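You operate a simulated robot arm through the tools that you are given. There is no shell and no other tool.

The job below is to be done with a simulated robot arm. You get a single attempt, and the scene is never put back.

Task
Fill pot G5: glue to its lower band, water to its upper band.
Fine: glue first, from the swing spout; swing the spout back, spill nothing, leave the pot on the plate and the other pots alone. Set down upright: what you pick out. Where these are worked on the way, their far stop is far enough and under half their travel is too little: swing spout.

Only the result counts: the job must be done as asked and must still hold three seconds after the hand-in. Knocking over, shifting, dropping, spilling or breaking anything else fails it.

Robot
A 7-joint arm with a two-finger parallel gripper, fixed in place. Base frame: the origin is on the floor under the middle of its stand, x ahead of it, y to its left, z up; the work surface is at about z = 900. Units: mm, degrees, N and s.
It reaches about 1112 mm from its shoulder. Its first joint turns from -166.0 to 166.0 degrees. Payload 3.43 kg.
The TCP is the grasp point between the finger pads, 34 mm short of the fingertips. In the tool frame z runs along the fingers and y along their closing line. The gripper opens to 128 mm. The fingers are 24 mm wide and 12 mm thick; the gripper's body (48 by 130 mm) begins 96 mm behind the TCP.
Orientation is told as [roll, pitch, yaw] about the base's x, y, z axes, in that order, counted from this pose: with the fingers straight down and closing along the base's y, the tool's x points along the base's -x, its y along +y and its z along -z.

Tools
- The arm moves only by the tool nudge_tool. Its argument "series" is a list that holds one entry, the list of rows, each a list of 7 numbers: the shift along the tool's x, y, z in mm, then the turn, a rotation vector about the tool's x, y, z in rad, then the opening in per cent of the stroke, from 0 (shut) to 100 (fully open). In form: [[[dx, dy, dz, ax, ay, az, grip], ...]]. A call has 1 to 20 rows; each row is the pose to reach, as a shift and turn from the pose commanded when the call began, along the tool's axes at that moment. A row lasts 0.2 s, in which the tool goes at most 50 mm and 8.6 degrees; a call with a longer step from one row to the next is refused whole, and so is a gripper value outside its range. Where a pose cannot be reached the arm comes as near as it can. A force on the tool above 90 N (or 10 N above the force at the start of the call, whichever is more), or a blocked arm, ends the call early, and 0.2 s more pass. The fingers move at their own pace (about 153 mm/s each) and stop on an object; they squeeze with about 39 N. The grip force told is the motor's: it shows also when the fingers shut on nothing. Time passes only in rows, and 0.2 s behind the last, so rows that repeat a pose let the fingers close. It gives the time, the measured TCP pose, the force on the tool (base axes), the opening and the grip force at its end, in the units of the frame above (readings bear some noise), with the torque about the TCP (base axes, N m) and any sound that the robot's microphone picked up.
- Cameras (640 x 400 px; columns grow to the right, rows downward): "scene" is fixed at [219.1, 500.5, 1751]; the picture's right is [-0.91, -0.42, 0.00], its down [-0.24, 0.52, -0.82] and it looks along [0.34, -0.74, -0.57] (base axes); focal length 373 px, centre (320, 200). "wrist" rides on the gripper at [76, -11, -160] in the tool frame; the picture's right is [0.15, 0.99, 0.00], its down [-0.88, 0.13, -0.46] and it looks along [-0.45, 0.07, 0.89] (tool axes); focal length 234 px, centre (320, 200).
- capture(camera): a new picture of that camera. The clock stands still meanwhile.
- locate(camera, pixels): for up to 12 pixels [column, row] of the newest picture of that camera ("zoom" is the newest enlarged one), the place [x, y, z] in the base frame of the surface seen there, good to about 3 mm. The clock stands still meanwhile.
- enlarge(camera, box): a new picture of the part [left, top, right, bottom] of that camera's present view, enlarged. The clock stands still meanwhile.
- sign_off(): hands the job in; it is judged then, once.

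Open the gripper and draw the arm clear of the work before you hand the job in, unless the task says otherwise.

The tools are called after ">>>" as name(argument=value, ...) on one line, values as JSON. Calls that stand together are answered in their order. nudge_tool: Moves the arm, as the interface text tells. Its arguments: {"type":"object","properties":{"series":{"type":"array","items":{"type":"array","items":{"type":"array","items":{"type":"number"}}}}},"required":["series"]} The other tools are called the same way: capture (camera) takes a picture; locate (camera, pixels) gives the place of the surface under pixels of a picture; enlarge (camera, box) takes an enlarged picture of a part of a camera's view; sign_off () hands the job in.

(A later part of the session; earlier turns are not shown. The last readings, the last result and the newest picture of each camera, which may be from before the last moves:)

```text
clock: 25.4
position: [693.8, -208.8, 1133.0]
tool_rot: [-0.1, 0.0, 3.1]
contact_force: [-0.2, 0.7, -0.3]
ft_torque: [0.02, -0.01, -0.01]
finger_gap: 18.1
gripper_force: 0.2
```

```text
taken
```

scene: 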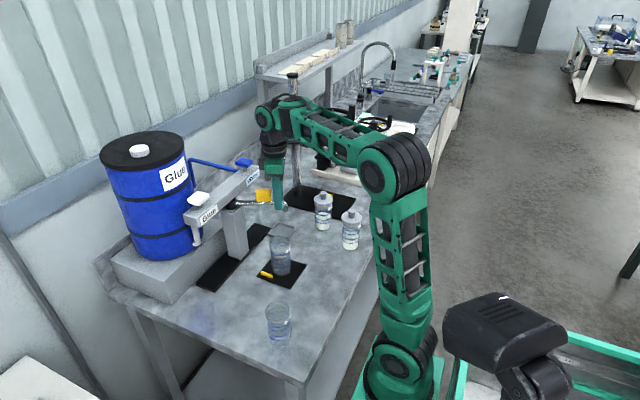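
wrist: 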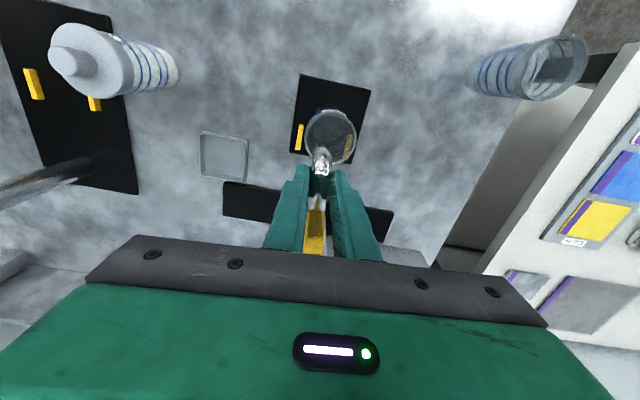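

No stop met yet (ψ≈3°). I creep further in small steps and watch the force.

>>> nudge_tool(series=[[[0, 2.0, 0, 0, 0, 0.015, 14], [0, 4.1, 0, 0, 0, 0.03, 14], [-0.1, 6.2, 0, 0, 0, 0.045, 14], [-0.2, 8.2, 0, 0, 0, 0.06, 14], [-0.2, 8.2, 0, 0, 0, 0.06, 14]]])

>>> capture(camera="wrist")

```text
clock: 26.6
position: [692.8, -199.8, 1133.0]
tool_rot: [0.0, 0.0, -0.2]
contact_force: [-0.7, 0.7, -0.1]
ft_torque: [0.0, -0.03, -0.03]
finger_gap: 18.1
gripper_force: 0.1
```

```text
taken
```

wrist: 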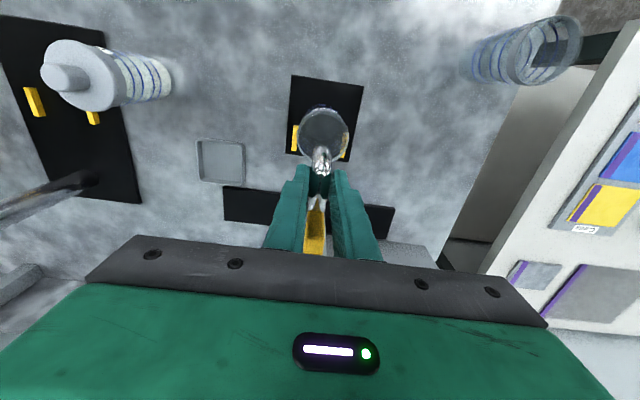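

Still free. I continue creeping a few millimetres, looking for the stop.

>>> nudge_tool(series=[[[0, 1.5, 0, 0, 0, 0.01, 14], [0, 3, 0, 0, 0, 0.02, 14], [0, 4.5, 0, 0, 0, 0.03, 14], [0, 4.5, 0, 0, 0, 0.03, 14]]])

>>> enlarge(camera="wrist", box=[270, 70, 380, 200])

>>> locate(camera="zoom", pixels=[[320, 210], [320, 240], [320, 270]])

```text
clock: 27.6
position: [692.2, -198.6, 1133.1]
tool_rot: [0.0, -0.1, -1.9]
contact_force: [2.7, -8.6, 2.8]
ft_torque: [-0.22, -0.06, 0.13]
finger_gap: 23.0
gripper_force: 4.9
```

```text
3.08 times, centred on (325, 135) of wrist
```

zoom: 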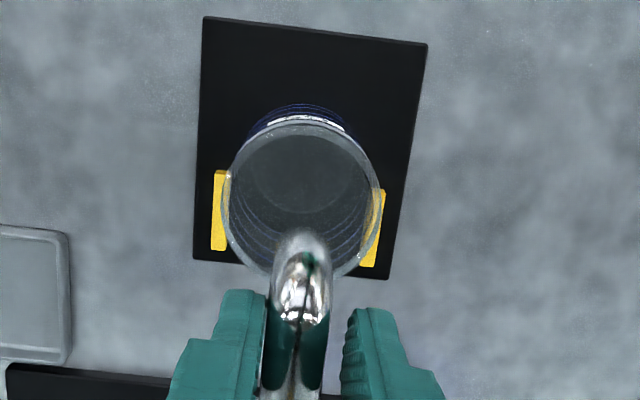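

```text
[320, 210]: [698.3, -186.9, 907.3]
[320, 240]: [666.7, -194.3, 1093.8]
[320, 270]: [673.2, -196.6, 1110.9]
```

The stop is met (-8.6 N, the -y finger was pushed open slightly); the tip is over the pot at about (670,-197,1094). I centre the fingers, open and rise off the tube.

>>> nudge_tool(series=[[[0, -3.2, 0, 0, 0, -0.03, 20], [0, -3.4, 0, 0, 0, -0.03, 26], [0, -3.4, 0, 0, 0, -0.03, 26], [0, -3.4, -25, 0, 0, -0.03, 26], [0, -3.4, -60, 0, 0, -0.03, 26], [0, -3.4, -100, 0, 0, -0.03, 26], [0, -3.4, -135, 0, 0, -0.03, 26], [0, -3.4, -135, 0, 0, -0.03, 26]]])

>>> capture(camera="wrist")

>>> capture(camera="scene")

```text
clock: 29.4
position: [692.3, -199.6, 1268.0]
tool_rot: [-0.1, 0.1, -0.3]
contact_force: [-0.3, 0.2, 0.7]
ft_torque: [-0.02, -0.01, 0.02]
finger_gap: 33.3
gripper_force: 0.0
```

```text
taken
```

wrist: 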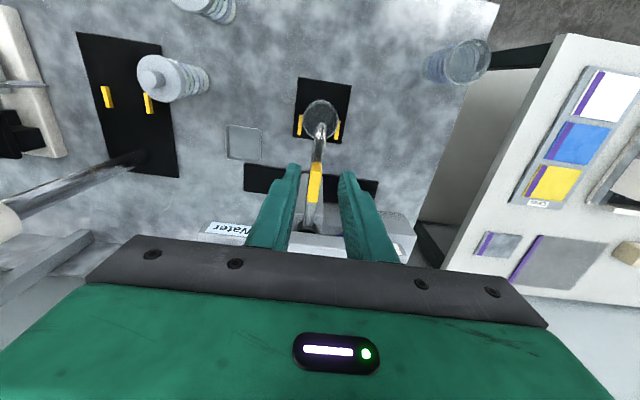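

```text
taken
```

scene: 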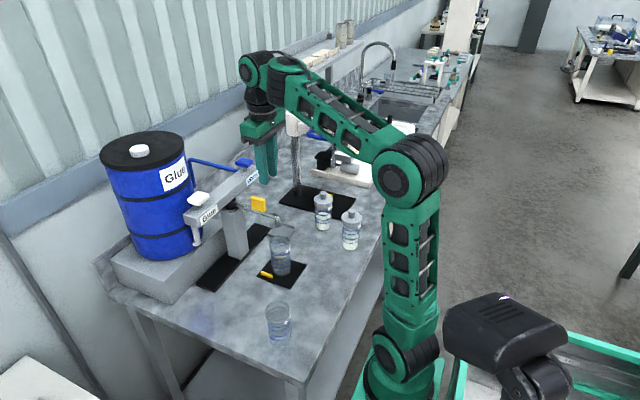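

The spout stands over the pot; I check tip against the pot's mouth in both views.

>>> enlarge(camera="wrist", box=[280, 80, 360, 240])

>>> enlarge(camera="scene", box=[240, 190, 320, 290])

>>> locate(camera="zoom", pixels=[[315, 100], [325, 110], [318, 120], [250, 90], [200, 85], [320, 200], [330, 150], [275, 160]])

>>> locate(camera="wrist", pixels=[[321, 128], [320, 134], [319, 140], [318, 150], [317, 160]])

```text
2.50 times, centred on (320, 160) of wrist
```

zoom: 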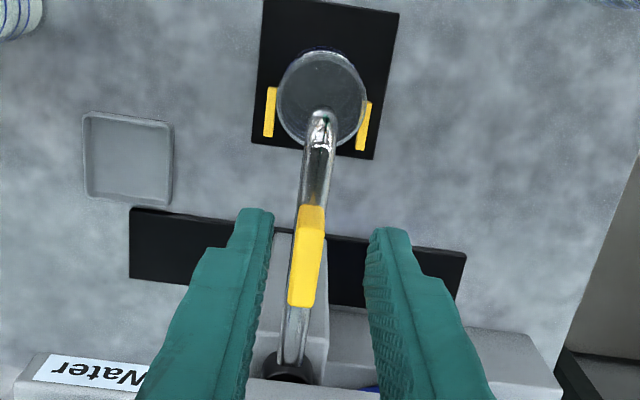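

```text
4.00 times, centred on (280, 240) of scene
```

zoom: 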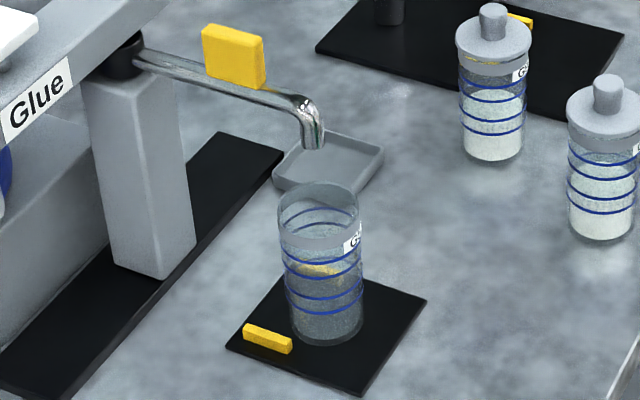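

```text
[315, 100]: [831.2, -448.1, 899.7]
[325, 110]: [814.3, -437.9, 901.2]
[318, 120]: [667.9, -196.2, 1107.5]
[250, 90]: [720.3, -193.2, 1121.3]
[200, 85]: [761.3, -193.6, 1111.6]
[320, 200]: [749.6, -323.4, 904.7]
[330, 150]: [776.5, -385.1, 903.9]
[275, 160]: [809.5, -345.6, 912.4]
```

```text
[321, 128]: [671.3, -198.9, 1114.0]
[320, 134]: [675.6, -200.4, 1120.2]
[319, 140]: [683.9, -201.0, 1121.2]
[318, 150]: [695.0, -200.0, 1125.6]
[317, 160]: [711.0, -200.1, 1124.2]
```

Tip (673,-200) is centred over the pot (675,-200). Before going to the glue cap I check the drum's position and the caps' exact outlines.

>>> locate(camera="scene", pixels=[[175, 177], [183, 160], [140, 168], [105, 160], [140, 150], [185, 230], [150, 200], [191, 165], [188, 200], [210, 170]])

>>> enlarge(camera="scene", box=[176, 180, 224, 224])

>>> locate(camera="zoom", pixels=[[165, 150], [300, 100], [440, 155], [290, 225], [300, 160], [290, 245], [290, 290], [200, 190], [400, 200]])

```text
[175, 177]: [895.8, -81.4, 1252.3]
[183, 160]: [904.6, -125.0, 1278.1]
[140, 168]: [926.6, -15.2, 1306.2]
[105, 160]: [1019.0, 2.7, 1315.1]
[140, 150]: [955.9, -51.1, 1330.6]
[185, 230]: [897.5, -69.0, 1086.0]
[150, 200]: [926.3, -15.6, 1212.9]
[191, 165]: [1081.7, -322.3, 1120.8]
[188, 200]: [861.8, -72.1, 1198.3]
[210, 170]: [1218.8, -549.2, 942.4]
```

```text
9.09 times, centred on (200, 202) of scene
```

zoom: 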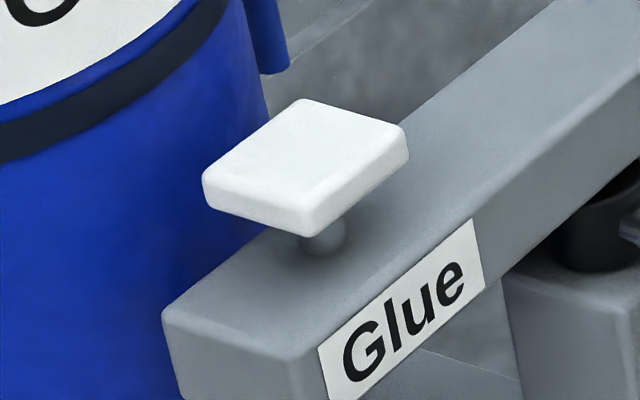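

```text
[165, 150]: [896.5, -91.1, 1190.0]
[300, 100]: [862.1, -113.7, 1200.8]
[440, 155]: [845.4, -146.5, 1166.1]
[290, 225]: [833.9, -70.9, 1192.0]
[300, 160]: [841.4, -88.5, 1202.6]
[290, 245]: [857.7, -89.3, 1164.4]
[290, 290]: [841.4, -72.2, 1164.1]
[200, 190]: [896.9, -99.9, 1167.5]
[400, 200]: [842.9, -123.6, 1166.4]
```

White cap is a 40 mm plate centred near (842,-92), top z≈1202; drum front is at x≈895. I close the fingers and move above the cap at (838,-92,1298).

>>> nudge_tool(series=[[[0, 0, -20, 0, 0, 0, 0], [-30, 22, -30, 0, 0, 0, 0], [-60, 44, -30, 0, 0, 0, 0], [-90, 66, -30, 0, 0, 0, 0], [-120, 88, -30, 0, 0, 0, 0], [-146, 107, -30, 0, 0, 0, 0], [-146, 107, -30, 0, 0, 0, 0], [-146, 107, -30, 0, 0, 0, 0]]])

>>> capture(camera="scene")

>>> capture(camera="wrist")

```text
clock: 30.4
position: [761.3, -136.4, 1312.5]
tool_rot: [-0.2, -1.7, 0.5]
contact_force: [10.0, -10.9, -18.2]
ft_torque: [2.07, 0.31, 1.0]
finger_gap: 0.2
gripper_force: 33.2
stopped in row 5: the force on the tool passed its limit at 149 N (the readings are from after the stop); the commanded pose is now the measured one
```

```text
taken
```

scene: 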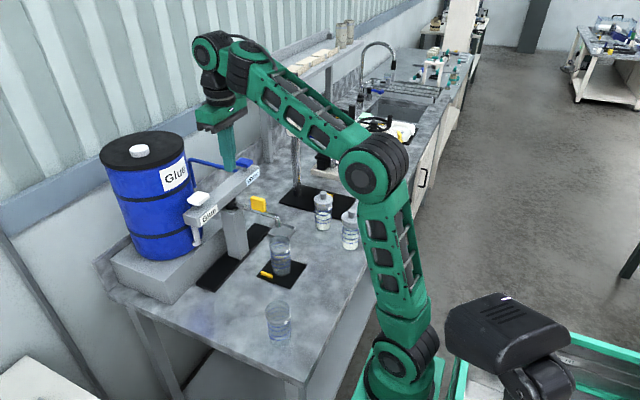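

```text
taken
```

wrist: 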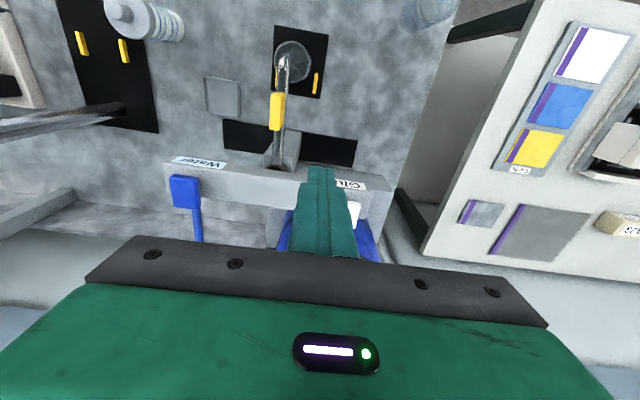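

The move was stopped by a force of 149 N at (761,-136,1312). I check what could be touching: zoom on gripper and locate the parts around it.

>>> enlarge(camera="scene", box=[150, 20, 300, 200])

>>> locate(camera="scene", pixels=[[222, 110], [205, 55], [240, 85], [215, 90], [229, 165], [200, 115], [240, 105], [238, 60], [225, 40], [200, 125]])

>>> enlarge(camera="wrist", box=[220, 100, 420, 280])

```text
2.22 times, centred on (225, 110) of scene
```

zoom: 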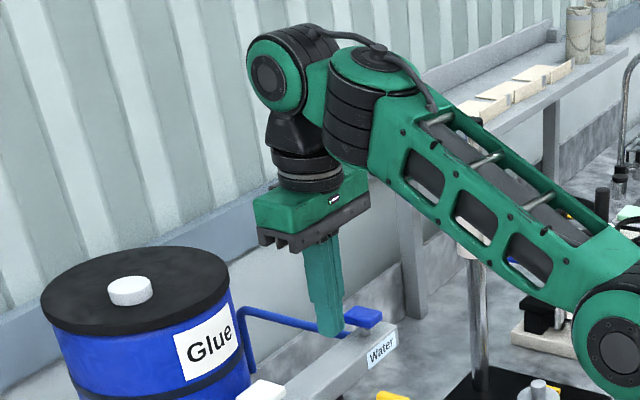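

```text
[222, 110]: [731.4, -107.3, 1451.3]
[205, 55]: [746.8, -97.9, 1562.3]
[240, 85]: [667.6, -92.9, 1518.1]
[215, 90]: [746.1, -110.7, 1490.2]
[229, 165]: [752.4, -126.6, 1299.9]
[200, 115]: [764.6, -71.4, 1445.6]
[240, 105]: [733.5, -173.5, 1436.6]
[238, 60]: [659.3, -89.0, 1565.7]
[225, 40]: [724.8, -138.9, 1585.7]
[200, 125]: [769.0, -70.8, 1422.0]
```

```text
2.22 times, centred on (320, 190) of wrist
```

zoom: 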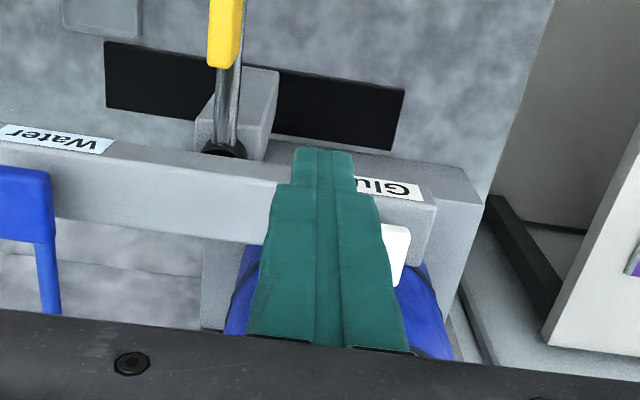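

Nothing visibly touches, so it may be a reach or self-contact limit. I locate the arm's joints to understand.

>>> locate(camera="scene", pixels=[[360, 175], [400, 362], [408, 350], [205, 50], [250, 65], [300, 110], [390, 270], [380, 220], [345, 150], [400, 390]])

>>> nudge_tool(series=[[[0, 0, 0, 0, 0, 0, 0], [0, 0, 0, 0, 0, 0, 0]]])

```text
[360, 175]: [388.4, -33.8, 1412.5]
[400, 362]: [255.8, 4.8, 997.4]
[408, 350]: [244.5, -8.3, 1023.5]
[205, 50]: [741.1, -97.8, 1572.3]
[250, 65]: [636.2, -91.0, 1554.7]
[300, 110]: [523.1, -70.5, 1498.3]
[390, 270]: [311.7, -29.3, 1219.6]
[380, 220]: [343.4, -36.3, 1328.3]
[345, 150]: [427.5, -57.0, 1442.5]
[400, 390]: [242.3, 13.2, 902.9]
```

```text
clock: 31.0
position: [764.8, -138.9, 1308.9]
tool_rot: [-0.2, -1.3, 0.5]
contact_force: [14.7, -6.9, -23.4]
ft_torque: [1.25, 0.79, 0.55]
finger_gap: 0.0
gripper_force: 32.5
```

The residual force pushes the tool down and forward: with the tool vertical this high, the hand's camera side is meeting the forearm. I relieve it by going lower and tilting the fingertips outward (pitch -15°).

>>> nudge_tool(series=[[[0, 0, 10, 0, -0.04, 0, 0], [0, 0, 20, 0, -0.1, 0, 0], [0, 0, 30, 0, -0.16, 0, 0], [0, 0, 35, 0, -0.22, 0, 0], [0, 0, 35, 0, -0.24, 0, 0], [0, 0, 35, 0, -0.24, 0, 0]]])

>>> capture(camera="scene")

>>> capture(camera="wrist")

```text
clock: 32.4
position: [771.5, -135.6, 1271.7]
tool_rot: [-0.5, -14.9, 0.6]
contact_force: [0.1, -0.2, 0.0]
ft_torque: [0.0, 0.0, -0.02]
finger_gap: 0.2
gripper_force: 33.1
```

```text
taken
```

scene: 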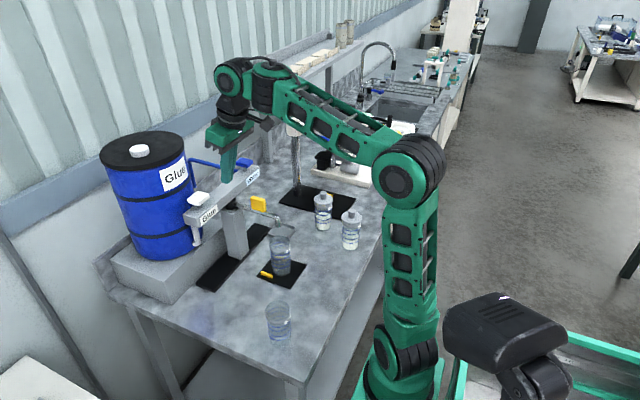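

```text
taken
```

wrist: 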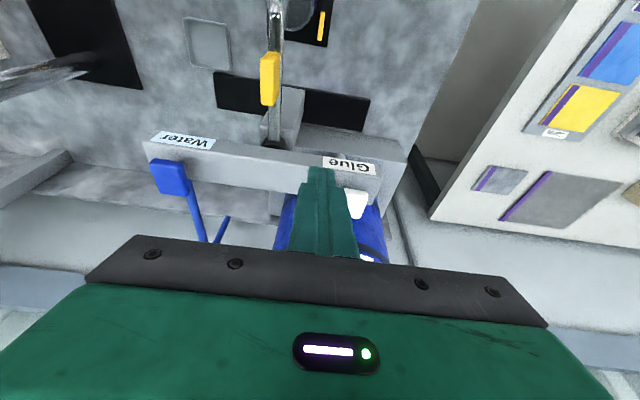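

Contact is gone and pot and spout are unmoved. I go to hover over the white cap: TCP (842,-92,1252), fingertips ≈14 mm above it.

>>> nudge_tool(series=[[[-16, 11, 4, 0, 0, 0, 0], [-32, 22, 10, 0, 0, 0, 0], [-48, 33, 20, 0, 0, 0, 0], [-63, 43.6, 30, 0, 0, 0, 0], [-63, 43.6, 37, 0, 0, 0, 0], [-63, 43.6, 37, 0, 0, 0, 0]]])

>>> capture(camera="scene")

>>> enlarge(camera="scene", box=[160, 100, 300, 240])

>>> capture(camera="wrist")

```text
clock: 33.8
position: [835.1, -93.4, 1253.5]
tool_rot: [-0.2, -15.0, 0.5]
contact_force: [0.3, 0.7, -0.4]
ft_torque: [0.01, 0.02, 0.0]
finger_gap: 0.2
gripper_force: 32.7
```

```text
taken
```

scene: 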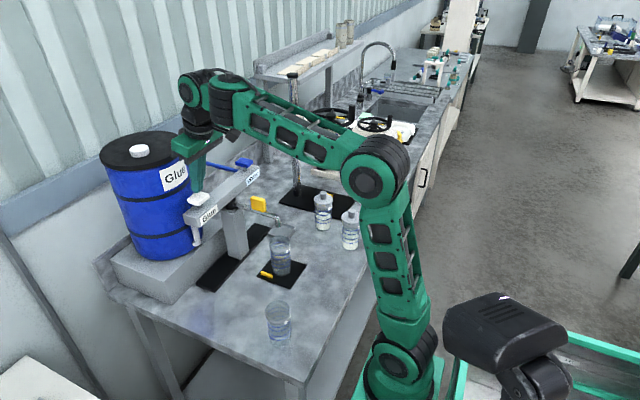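

```text
2.86 times, centred on (230, 170) of scene
```

zoom: 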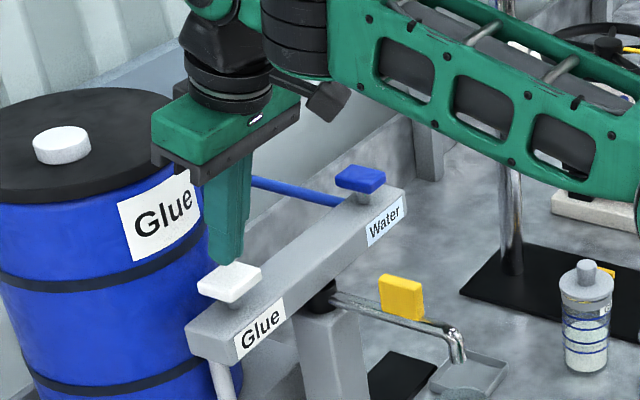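

```text
taken
```

wrist: 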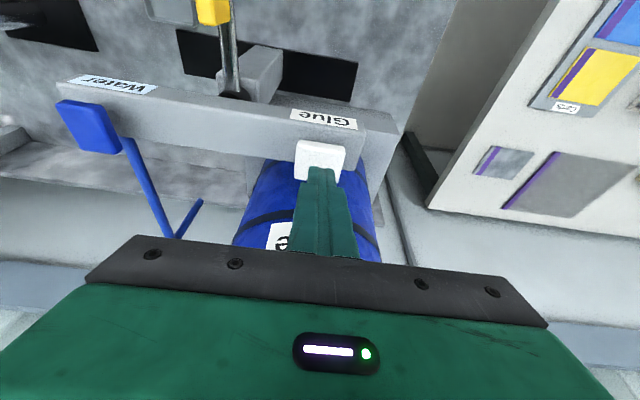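

The fingertips are centred over the white cap (322,157 in the wrist picture). I lower 13 mm to near-contact.

>>> nudge_tool(series=[[[1.6, 0, 6, 0, 0, 0, 0], [3.4, 0, 12.6, 0, 0, 0, 0], [3.4, 0, 12.6, 0, 0, 0, 0]]])

>>> enlarge(camera="scene", box=[176, 150, 236, 230])

>>> enlarge(camera="scene", box=[256, 200, 304, 285])

```text
clock: 34.6
position: [833.7, -93.4, 1240.8]
tool_rot: [-0.2, -15.0, 0.7]
contact_force: [0.4, 1.0, 0.2]
ft_torque: [0.0, 0.02, 0.01]
finger_gap: 0.0
gripper_force: 33.1
```

```text
5.00 times, centred on (206, 190) of scene
```

zoom: 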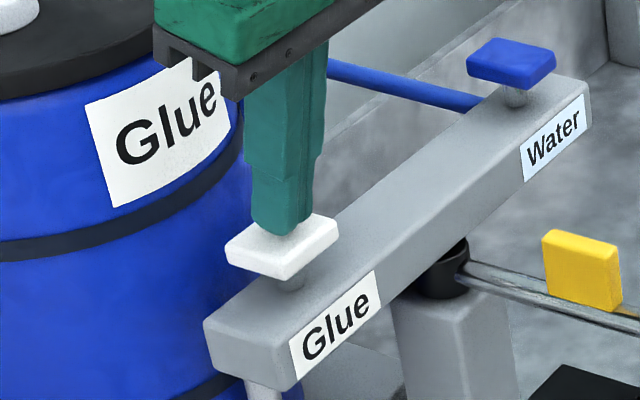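

```text
4.71 times, centred on (280, 242) of scene
```

zoom: 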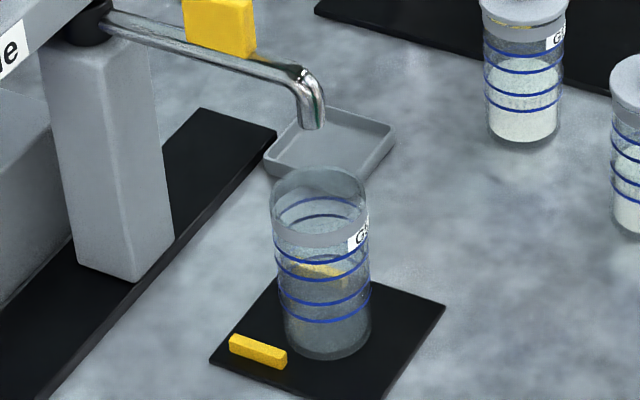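

Fingertips are about touching. I press 3 mm and return in the same call, then look for force and flow.

>>> nudge_tool(series=[[[0.8, 0, 3, 0, 0, 0, 0], [0.8, 0, 3, 0, 0, 0, 0]]])

>>> enlarge(camera="scene", box=[256, 200, 304, 285])

```text
clock: 35.2
position: [835.1, -93.5, 1237.3]
tool_rot: [-0.2, -15.0, 0.6]
contact_force: [-0.1, -0.4, 0.5]
ft_torque: [0.01, 0.0, 0.01]
finger_gap: 0.0
gripper_force: 32.5
```

```text
4.71 times, centred on (280, 242) of scene
```

zoom: 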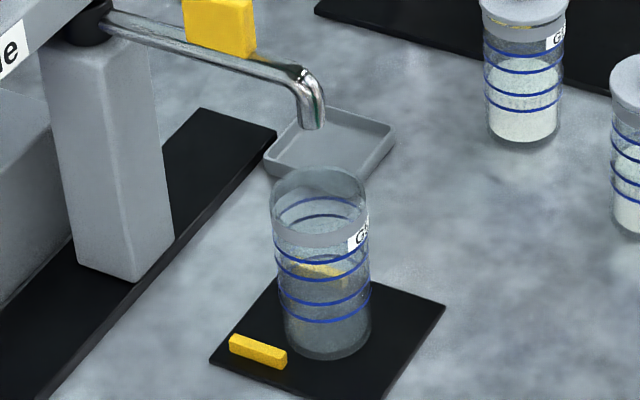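

No force, no flow. Another 3 mm.

>>> nudge_tool(series=[[[0.8, 0, 3, 0, 0, 0, 0]]])

>>> enlarge(camera="scene", box=[256, 200, 304, 285])

```text
clock: 35.6
position: [834.6, -92.3, 1234.7]
tool_rot: [-0.2, -14.9, 0.5]
contact_force: [0.7, 0.7, 1.4]
ft_torque: [0.04, -0.02, -0.01]
finger_gap: 0.0
gripper_force: 33.2
```

```text
4.71 times, centred on (280, 242) of scene
```

zoom: 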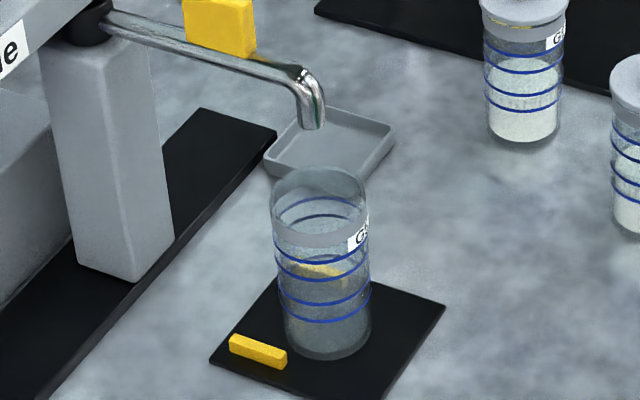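

A hint of contact (1.4 N). I press 2.5 mm more.

>>> nudge_tool(series=[[[0.65, 0, 2.5, 0, 0, 0, 0]]])

>>> enlarge(camera="scene", box=[256, 200, 304, 285])

```text
clock: 36.0
position: [835.5, -93.2, 1231.5]
tool_rot: [-0.2, -14.9, 0.5]
contact_force: [-0.7, 0.3, 3.0]
ft_torque: [0.03, 0.05, -0.01]
finger_gap: 0.0
gripper_force: 33.5
```

```text
4.71 times, centred on (280, 242) of scene
```

zoom: 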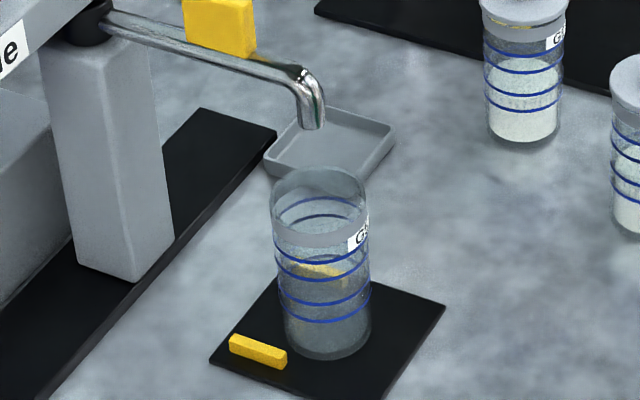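

3 N now — the cap is springing. Another 2.5 mm.

>>> nudge_tool(series=[[[0.65, 0, 2.5, 0, 0, 0, 0]]])

>>> enlarge(camera="scene", box=[256, 200, 304, 285])

```text
clock: 36.4
position: [835.9, -93.3, 1229.6]
tool_rot: [-0.1, -15.0, 0.5]
contact_force: [-1.2, -1.2, 3.7]
ft_torque: [-0.04, 0.04, -0.02]
finger_gap: 0.0
gripper_force: 33.2
heard: click
```

```text
4.71 times, centred on (280, 242) of scene
```

zoom: 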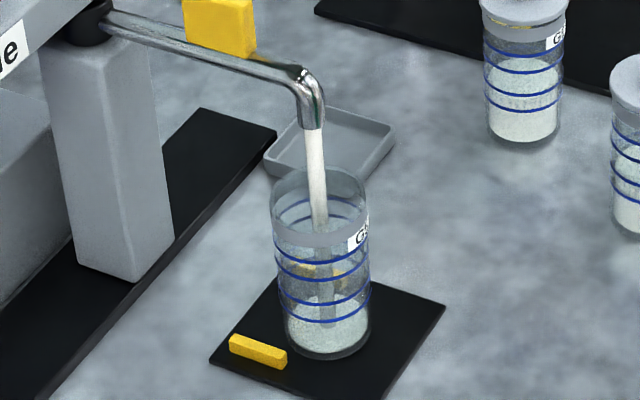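

Click — glue is flowing. The clock stands still now, so I measure the level carefully before letting more time pass.

>>> enlarge(camera="scene", box=[268, 230, 292, 278])

>>> locate(camera="zoom", pixels=[[320, 200], [320, 230], [320, 260], [320, 280], [320, 300], [320, 320], [300, 270], [340, 270]])

```text
8.33 times, centred on (280, 254) of scene
```

zoom: 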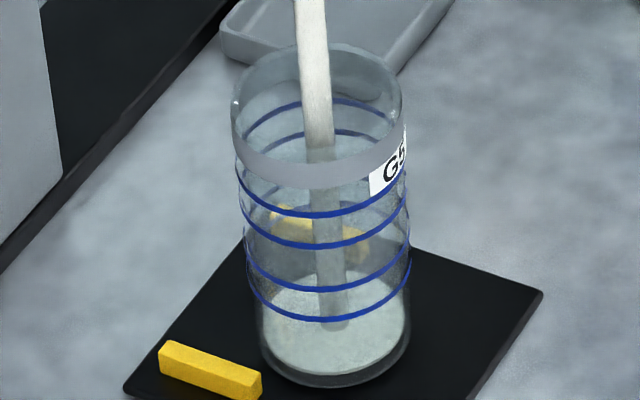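

```text
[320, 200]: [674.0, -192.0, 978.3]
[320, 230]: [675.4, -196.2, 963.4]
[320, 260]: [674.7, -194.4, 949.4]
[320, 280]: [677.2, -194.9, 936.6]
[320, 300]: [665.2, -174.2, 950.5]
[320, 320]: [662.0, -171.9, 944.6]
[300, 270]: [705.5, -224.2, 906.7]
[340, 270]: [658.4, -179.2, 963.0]
```

The glue's front edge is at zoom row ≈375 versus band lines at rows 320 and 290, so the level is only ~8 mm so far. I hold for one row (0.4 s) and measure again.

>>> nudge_tool(series=[[[0, 0, 0, 0, 0, 0, 0]]])

>>> enlarge(camera="scene", box=[268, 230, 292, 278])

```text
clock: 36.8
position: [835.9, -93.5, 1228.7]
tool_rot: [-0.2, -15.0, 0.5]
contact_force: [-0.3, -1.9, 4.0]
ft_torque: [-0.07, 0.03, 0.0]
finger_gap: 0.0
gripper_force: 33.2
```

```text
8.33 times, centred on (280, 254) of scene
```

zoom: 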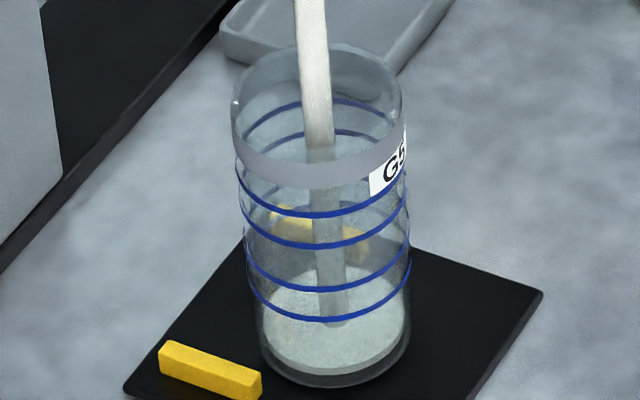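

The edge rose to about row 362. I take a tighter zoom to calibrate the rate.

>>> enlarge(camera="scene", box=[268, 252, 294, 278])

```text
15.38 times, centred on (281, 265) of scene
```

zoom: 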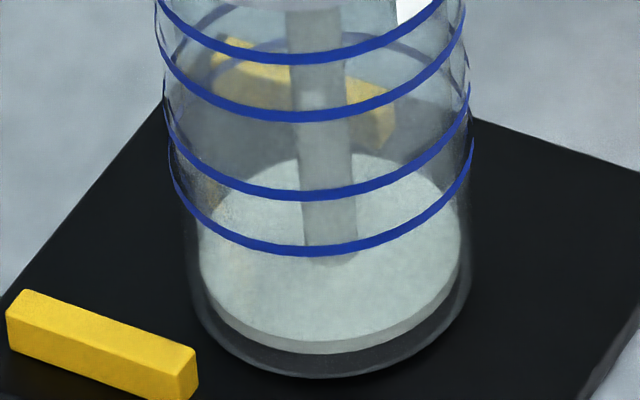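

Glue is ~4 mm thick so far (top edge row 338, bottom 353; 3.73 px/mm), rate about 7–8 mm/s. I hold for 2.0 s and measure again.

>>> nudge_tool(series=[[[0, 0, 0, 0, 0, 0, 0], [0, 0, 0, 0, 0, 0, 0], [0, 0, 0, 0, 0, 0, 0], [0, 0, 0, 0, 0, 0, 0], [0, 0, 0, 0, 0, 0, 0], [0, 0, 0, 0, 0, 0, 0], [0, 0, 0, 0, 0, 0, 0]]])

>>> enlarge(camera="scene", box=[268, 252, 294, 278])

```text
clock: 38.4
position: [834.6, -92.9, 1229.5]
tool_rot: [-0.2, -15.0, 0.5]
contact_force: [-0.1, -1.2, 4.6]
ft_torque: [-0.05, 0.04, -0.02]
finger_gap: 0.0
gripper_force: 33.1
```

```text
15.38 times, centred on (281, 265) of scene
```

zoom: 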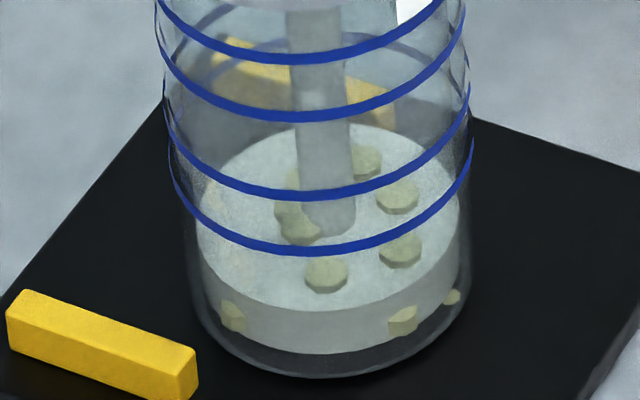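

Top edge at row 308 now (12 mm of glue, ≈5 mm/s); target row ≈208. I hold 3.0 s more and re-measure.

>>> nudge_tool(series=[[[0, 0, 0, 0, 0, 0, 0], [0, 0, 0, 0, 0, 0, 0], [0, 0, 0, 0, 0, 0, 0], [0, 0, 0, 0, 0, 0, 0], [0, 0, 0, 0, 0, 0, 0], [0, 0, 0, 0, 0, 0, 0], [0, 0, 0, 0, 0, 0, 0], [0, 0, 0, 0, 0, 0, 0], [0, 0, 0, 0, 0, 0, 0], [0, 0, 0, 0, 0, 0, 0], [0, 0, 0, 0, 0, 0, 0], [0, 0, 0, 0, 0, 0, 0], [0, 0, 0, 0, 0, 0, 0], [0, 0, 0, 0, 0, 0, 0]]])

>>> enlarge(camera="scene", box=[268, 252, 294, 278])

```text
clock: 41.4
position: [835.8, -94.2, 1228.1]
tool_rot: [-0.2, -15.0, 0.4]
contact_force: [-1.0, -1.5, 3.9]
ft_torque: [-0.09, 0.01, 0.01]
finger_gap: 0.0
gripper_force: 32.8
```

```text
15.38 times, centred on (281, 265) of scene
```

zoom: 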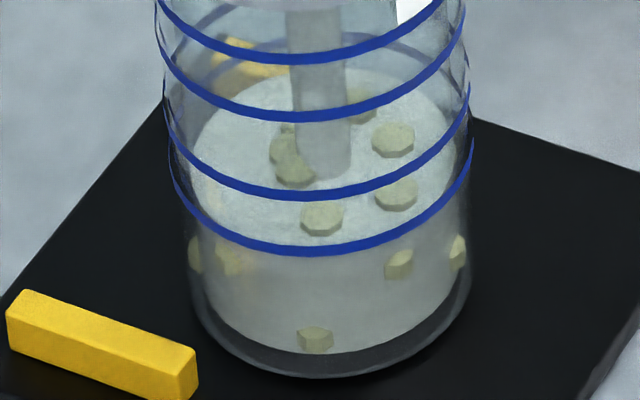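

Surface edge is at row ≈249 (h≈34 mm), rate 5.3 mm/s; band is 37.5–52.5 mm. I hold 1.8 s more and then lift off the cap in the same call, aiming at ≈44–45 mm.

>>> nudge_tool(series=[[[0, 0, 0, 0, 0, 0, 0], [0, 0, 0, 0, 0, 0, 0], [0, 0, 0, 0, 0, 0, 0], [0, 0, 0, 0, 0, 0, 0], [0, 0, 0, 0, 0, 0, 0], [0, 0, 0, 0, 0, 0, 0], [0, 0, 0, 0, 0, 0, 0], [0, 0, 0, 0, 0, 0, 0], [0, 0, 0, 0, 0, 0, 0], [-3.6, 0, -13.5, 0, 0, 0, 0], [-5.2, 0, -19.3, 0, 0, 0, 0]]])

>>> enlarge(camera="scene", box=[268, 252, 294, 278])

>>> enlarge(camera="scene", box=[176, 150, 316, 285])

```text
clock: 43.8
position: [836.1, -93.5, 1249.3]
tool_rot: [-0.1, -15.0, 0.5]
contact_force: [-1.2, 0.0, -0.1]
ft_torque: [-0.02, 0.01, 0.0]
finger_gap: 0.0
gripper_force: 32.9
```

```text
15.38 times, centred on (281, 265) of scene
```

zoom: 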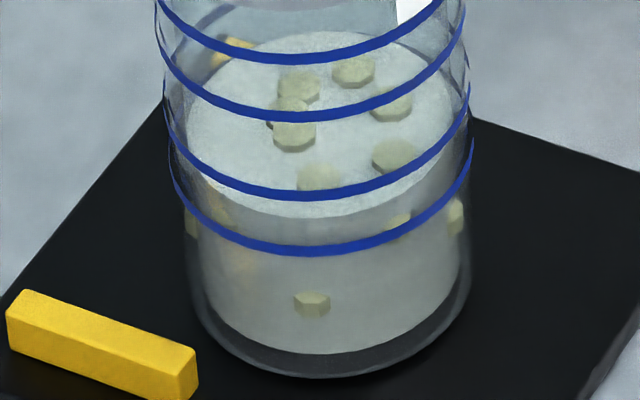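

```text
2.96 times, centred on (246, 218) of scene
```

zoom: 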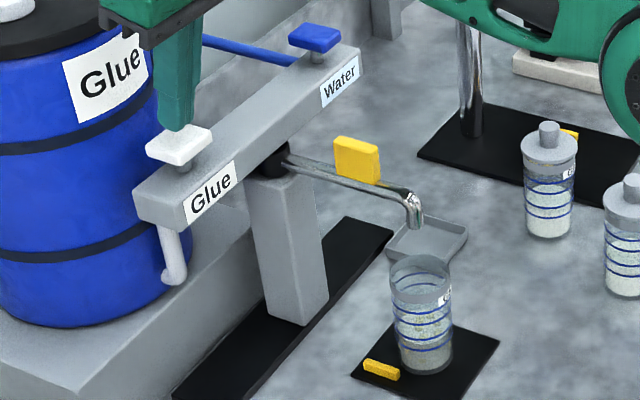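

Flow stopped; glue edge at row ≈216, h≈43 mm, inside the lower band. Now I locate the blue water cap and check below the beam's water end for any other outlet.

>>> enlarge(camera="scene", box=[220, 145, 284, 210])

>>> locate(camera="zoom", pixels=[[240, 85], [180, 75], [235, 55], [310, 90], [260, 125], [245, 140], [345, 150], [330, 230], [240, 95]])

>>> capture(camera="wrist")

```text
6.15 times, centred on (252, 178) of scene
```

zoom: 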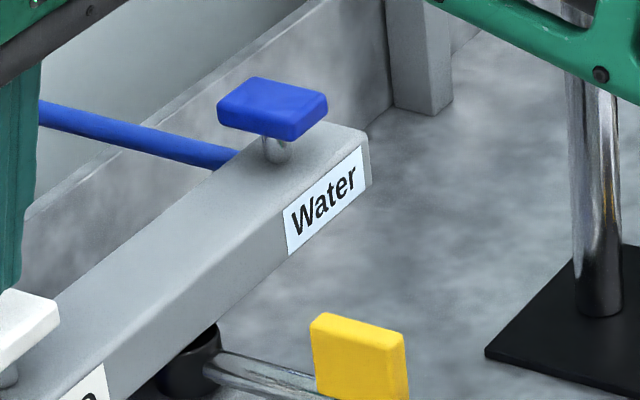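

```text
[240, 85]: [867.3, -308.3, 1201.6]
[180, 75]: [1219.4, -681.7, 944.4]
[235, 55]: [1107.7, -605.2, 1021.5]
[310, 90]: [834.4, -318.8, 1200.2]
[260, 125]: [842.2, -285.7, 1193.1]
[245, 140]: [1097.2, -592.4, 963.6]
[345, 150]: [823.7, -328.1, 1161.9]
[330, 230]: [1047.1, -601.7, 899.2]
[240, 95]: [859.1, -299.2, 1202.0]
```

```text
taken
```

wrist: 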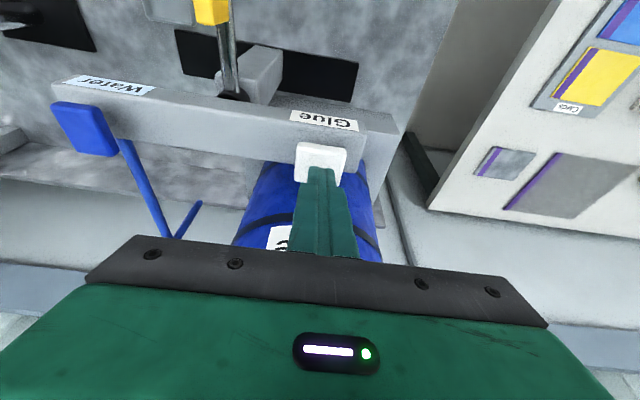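

I locate the blue cap's corners from the wrist picture ((55,107),(98,105),(115,150),(78,150)).

>>> locate(camera="wrist", pixels=[[56, 108], [97, 106], [112, 148], [78, 150], [83, 128], [302, 147], [340, 147], [322, 155]])

```text
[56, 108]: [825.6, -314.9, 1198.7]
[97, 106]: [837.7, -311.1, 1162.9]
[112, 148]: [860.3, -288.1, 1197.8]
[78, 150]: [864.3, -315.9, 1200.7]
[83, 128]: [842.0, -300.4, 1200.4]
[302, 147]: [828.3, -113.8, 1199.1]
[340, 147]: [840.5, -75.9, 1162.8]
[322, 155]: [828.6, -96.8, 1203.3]
```

Blue cap centre ≈(845,-304), top z≈1201. I move along the beam to hover above it, staying 20+ mm above the caps.

>>> nudge_tool(series=[[[-2.6, -20, -9.7, 0, 0, 0, 0], [-2.6, -55, -9.7, 0, 0, 0, 0], [-2.6, -95, -9.7, 0, 0, 0, 0], [-2.6, -135, -9.7, 0, 0, 0, 0], [-2.6, -170, -9.7, 0, 0, 0, 0], [-2.6, -195, -9.7, 0, 0, 0, 0], [-2.6, -210, -9.7, 0, 0, 0, 0], [-2.6, -210, -9.7, 0, 0, 0, 0]]])

>>> capture(camera="scene")

>>> capture(camera="wrist")

```text
clock: 45.6
position: [836.2, -302.8, 1259.4]
tool_rot: [-0.1, -14.9, 0.6]
contact_force: [-0.2, -0.5, 0.2]
ft_torque: [-0.03, 0.02, 0.01]
finger_gap: 0.0
gripper_force: 32.3
```

```text
taken
```

scene: 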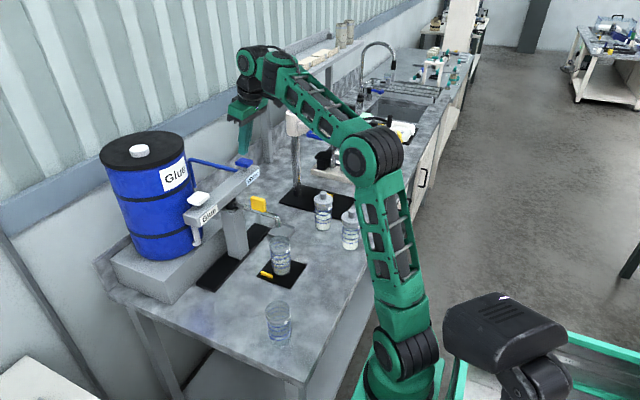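

```text
taken
```

wrist: 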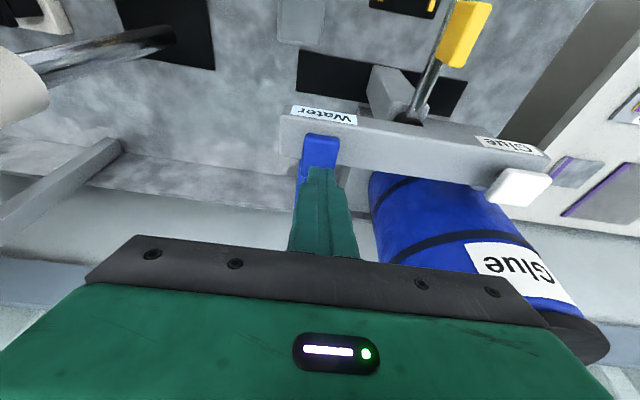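

Fingertips are over the blue cap. I lower 20 mm to near-contact (contact expected near z≈1236, click near 1230).

>>> nudge_tool(series=[[[2.0, 0, 7.5, 0, 0, 0, 0], [4.0, 0, 15, 0, 0, 0, 0], [5.2, 0, 19.3, 0, 0, 0, 0], [5.2, 0, 19.3, 0, 0, 0, 0]]])

>>> enlarge(camera="scene", box=[220, 130, 284, 195])

>>> enlarge(camera="scene", box=[268, 242, 294, 278])

```text
clock: 46.6
position: [839.0, -303.2, 1238.9]
tool_rot: [-0.2, -15.0, 0.6]
contact_force: [0.3, -0.7, -0.7]
ft_torque: [0.01, -0.02, 0.01]
finger_gap: 0.0
gripper_force: 33.1
```

```text
6.15 times, centred on (252, 162) of scene
```

zoom: 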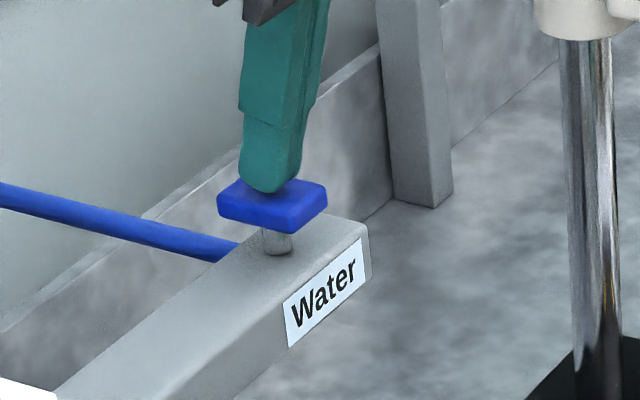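

```text
11.11 times, centred on (281, 260) of scene
```

zoom: 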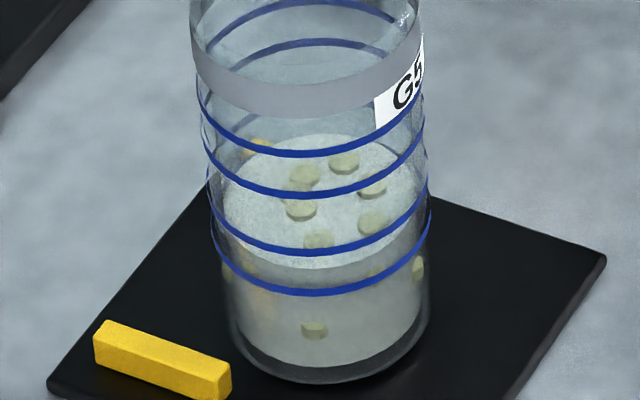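

No contact yet; the glue's edge is at row ≈267 (L1 291, L2 249, L3 193, L4 153) in this view. I press in steps until the click.

>>> nudge_tool(series=[[[0.8, 0, 3, 0, 0, 0, 0], [1.6, 0, 6, 0, 0, 0, 0]]])

```text
clock: 47.2
position: [837.0, -305.2, 1233.9]
tool_rot: [-0.1, -14.9, 0.6]
contact_force: [1.5, 1.9, 1.8]
ft_torque: [0.02, 0.03, 0.03]
finger_gap: 0.1
gripper_force: 32.6
```

>>> nudge_tool(series=[[[0.65, 0, 2.5, 0, 0, 0, 0]]])

>>> enlarge(camera="scene", box=[256, 200, 304, 285])

```text
clock: 47.6
position: [838.6, -303.3, 1231.0]
tool_rot: [-0.3, -15.0, 0.6]
contact_force: [0.5, -2.3, 3.1]
ft_torque: [-0.05, -0.02, 0.0]
finger_gap: 0.0
gripper_force: 32.3
heard: click
```

```text
4.71 times, centred on (280, 242) of scene
```

zoom: 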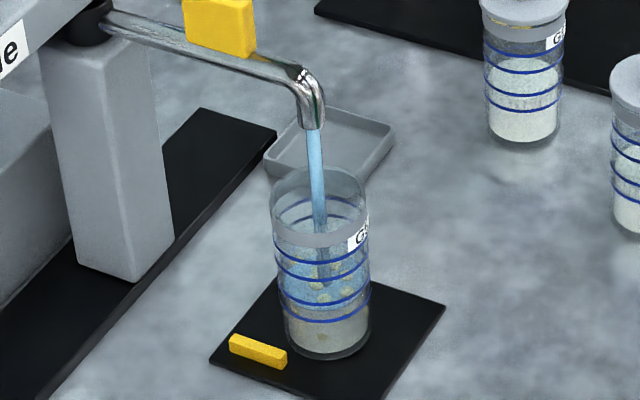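

Click — water runs from the spout into the pot. I measure the level.

>>> enlarge(camera="scene", box=[268, 242, 294, 278])

```text
11.11 times, centred on (281, 260) of scene
```

zoom: 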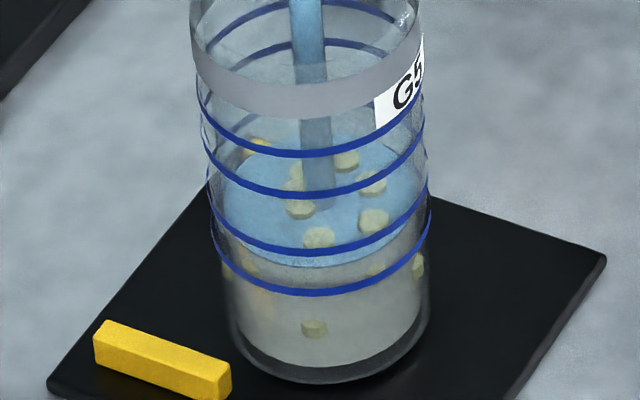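

Level is just starting to rise (edge row ≈264). I hold, 1 mm deeper, for 2 s and re-measure.

>>> nudge_tool(series=[[[0.26, 0, 1, 0, 0, 0, 0], [0.26, 0, 1, 0, 0, 0, 0], [0.26, 0, 1, 0, 0, 0, 0], [0.26, 0, 1, 0, 0, 0, 0], [0.26, 0, 1, 0, 0, 0, 0], [0.26, 0, 1, 0, 0, 0, 0], [0.26, 0, 1, 0, 0, 0, 0], [0.26, 0, 1, 0, 0, 0, 0], [0.26, 0, 1, 0, 0, 0, 0]]])

>>> enlarge(camera="scene", box=[268, 242, 294, 278])

```text
clock: 49.6
position: [837.7, -303.4, 1229.4]
tool_rot: [-0.2, -14.9, 0.6]
contact_force: [-0.1, -0.3, 2.4]
ft_torque: [0.0, -0.02, -0.01]
finger_gap: 0.0
gripper_force: 32.8
```

```text
11.11 times, centred on (281, 260) of scene
```

zoom: 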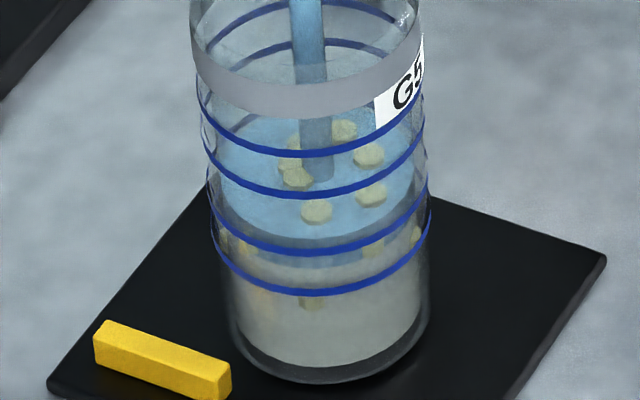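

Water front edge at row ≈237: 13.5 px/s (≈5 mm/s); target row ≈161. I hold 3.6 s and measure.

>>> nudge_tool(series=[[[0, 0, 0, 0, 0, 0, 0], [0, 0, 0, 0, 0, 0, 0], [0, 0, 0, 0, 0, 0, 0], [0, 0, 0, 0, 0, 0, 0], [0, 0, 0, 0, 0, 0, 0], [0, 0, 0, 0, 0, 0, 0], [0, 0, 0, 0, 0, 0, 0], [0, 0, 0, 0, 0, 0, 0], [0, 0, 0, 0, 0, 0, 0], [0, 0, 0, 0, 0, 0, 0], [0, 0, 0, 0, 0, 0, 0], [0, 0, 0, 0, 0, 0, 0], [0, 0, 0, 0, 0, 0, 0], [0, 0, 0, 0, 0, 0, 0], [0, 0, 0, 0, 0, 0, 0], [0, 0, 0, 0, 0, 0, 0], [0, 0, 0, 0, 0, 0, 0]]])

>>> enlarge(camera="scene", box=[268, 242, 294, 278])

>>> enlarge(camera="scene", box=[268, 232, 294, 268])

```text
clock: 53.2
position: [838.3, -303.5, 1230.4]
tool_rot: [-0.2, -15.0, 0.6]
contact_force: [0.1, -0.5, 3.1]
ft_torque: [-0.02, -0.01, -0.01]
finger_gap: 0.0
gripper_force: 33.2
```

```text
11.11 times, centred on (281, 260) of scene
```

zoom: 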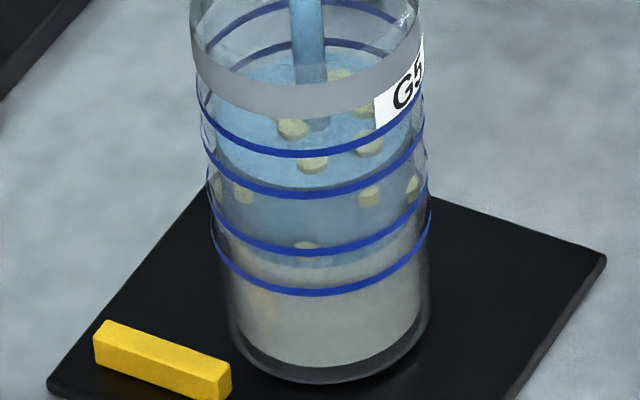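

```text
11.11 times, centred on (281, 250) of scene
```

zoom: 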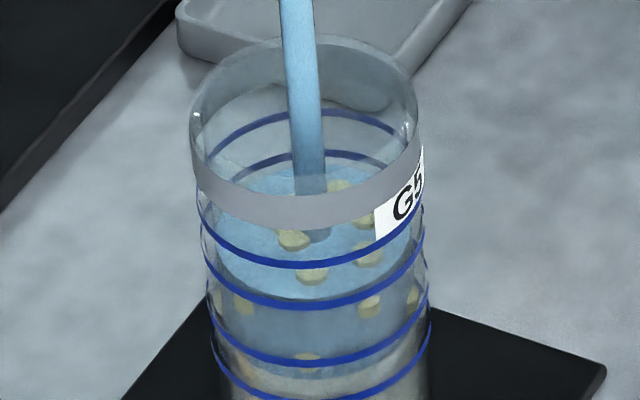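

Water edge is at row ≈187 (h≈72 mm), upper band 75.5–89. I hold 1.8 s more and lift off in the same call, aiming at ≈82 mm.

>>> nudge_tool(series=[[[0, 0, 0, 0, 0, 0, 0], [0, 0, 0, 0, 0, 0, 0], [0, 0, 0, 0, 0, 0, 0], [0, 0, 0, 0, 0, 0, 0], [0, 0, 0, 0, 0, 0, 0], [0, 0, 0, 0, 0, 0, 0], [0, 0, 0, 0, 0, 0, 0], [0, 0, 0, 0, 0, 0, 0], [0, 0, 0, 0, 0, 0, 0], [-3.6, 0, -13.5, 0, 0, 0, 0], [-5.7, 0, -21.3, 0, 0, 0, 0]]])

>>> enlarge(camera="scene", box=[268, 242, 294, 278])

>>> capture(camera="scene")

```text
clock: 55.6
position: [838.8, -302.5, 1250.9]
tool_rot: [-0.2, -15.0, 0.6]
contact_force: [-0.6, 0.0, 0.7]
ft_torque: [0.01, 0.01, 0.01]
finger_gap: 0.0
gripper_force: 33.5
```

```text
11.11 times, centred on (281, 260) of scene
```

zoom: 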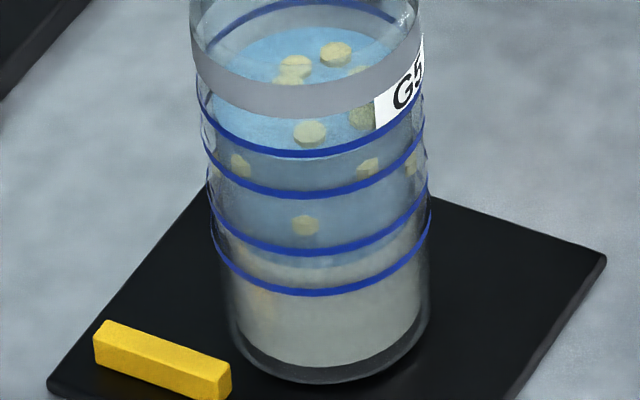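

```text
taken
```

scene: 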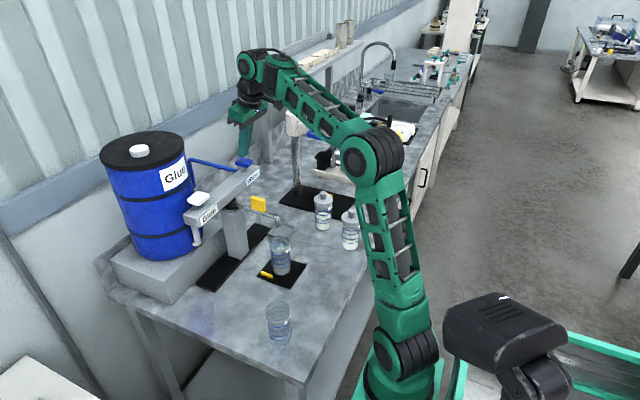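

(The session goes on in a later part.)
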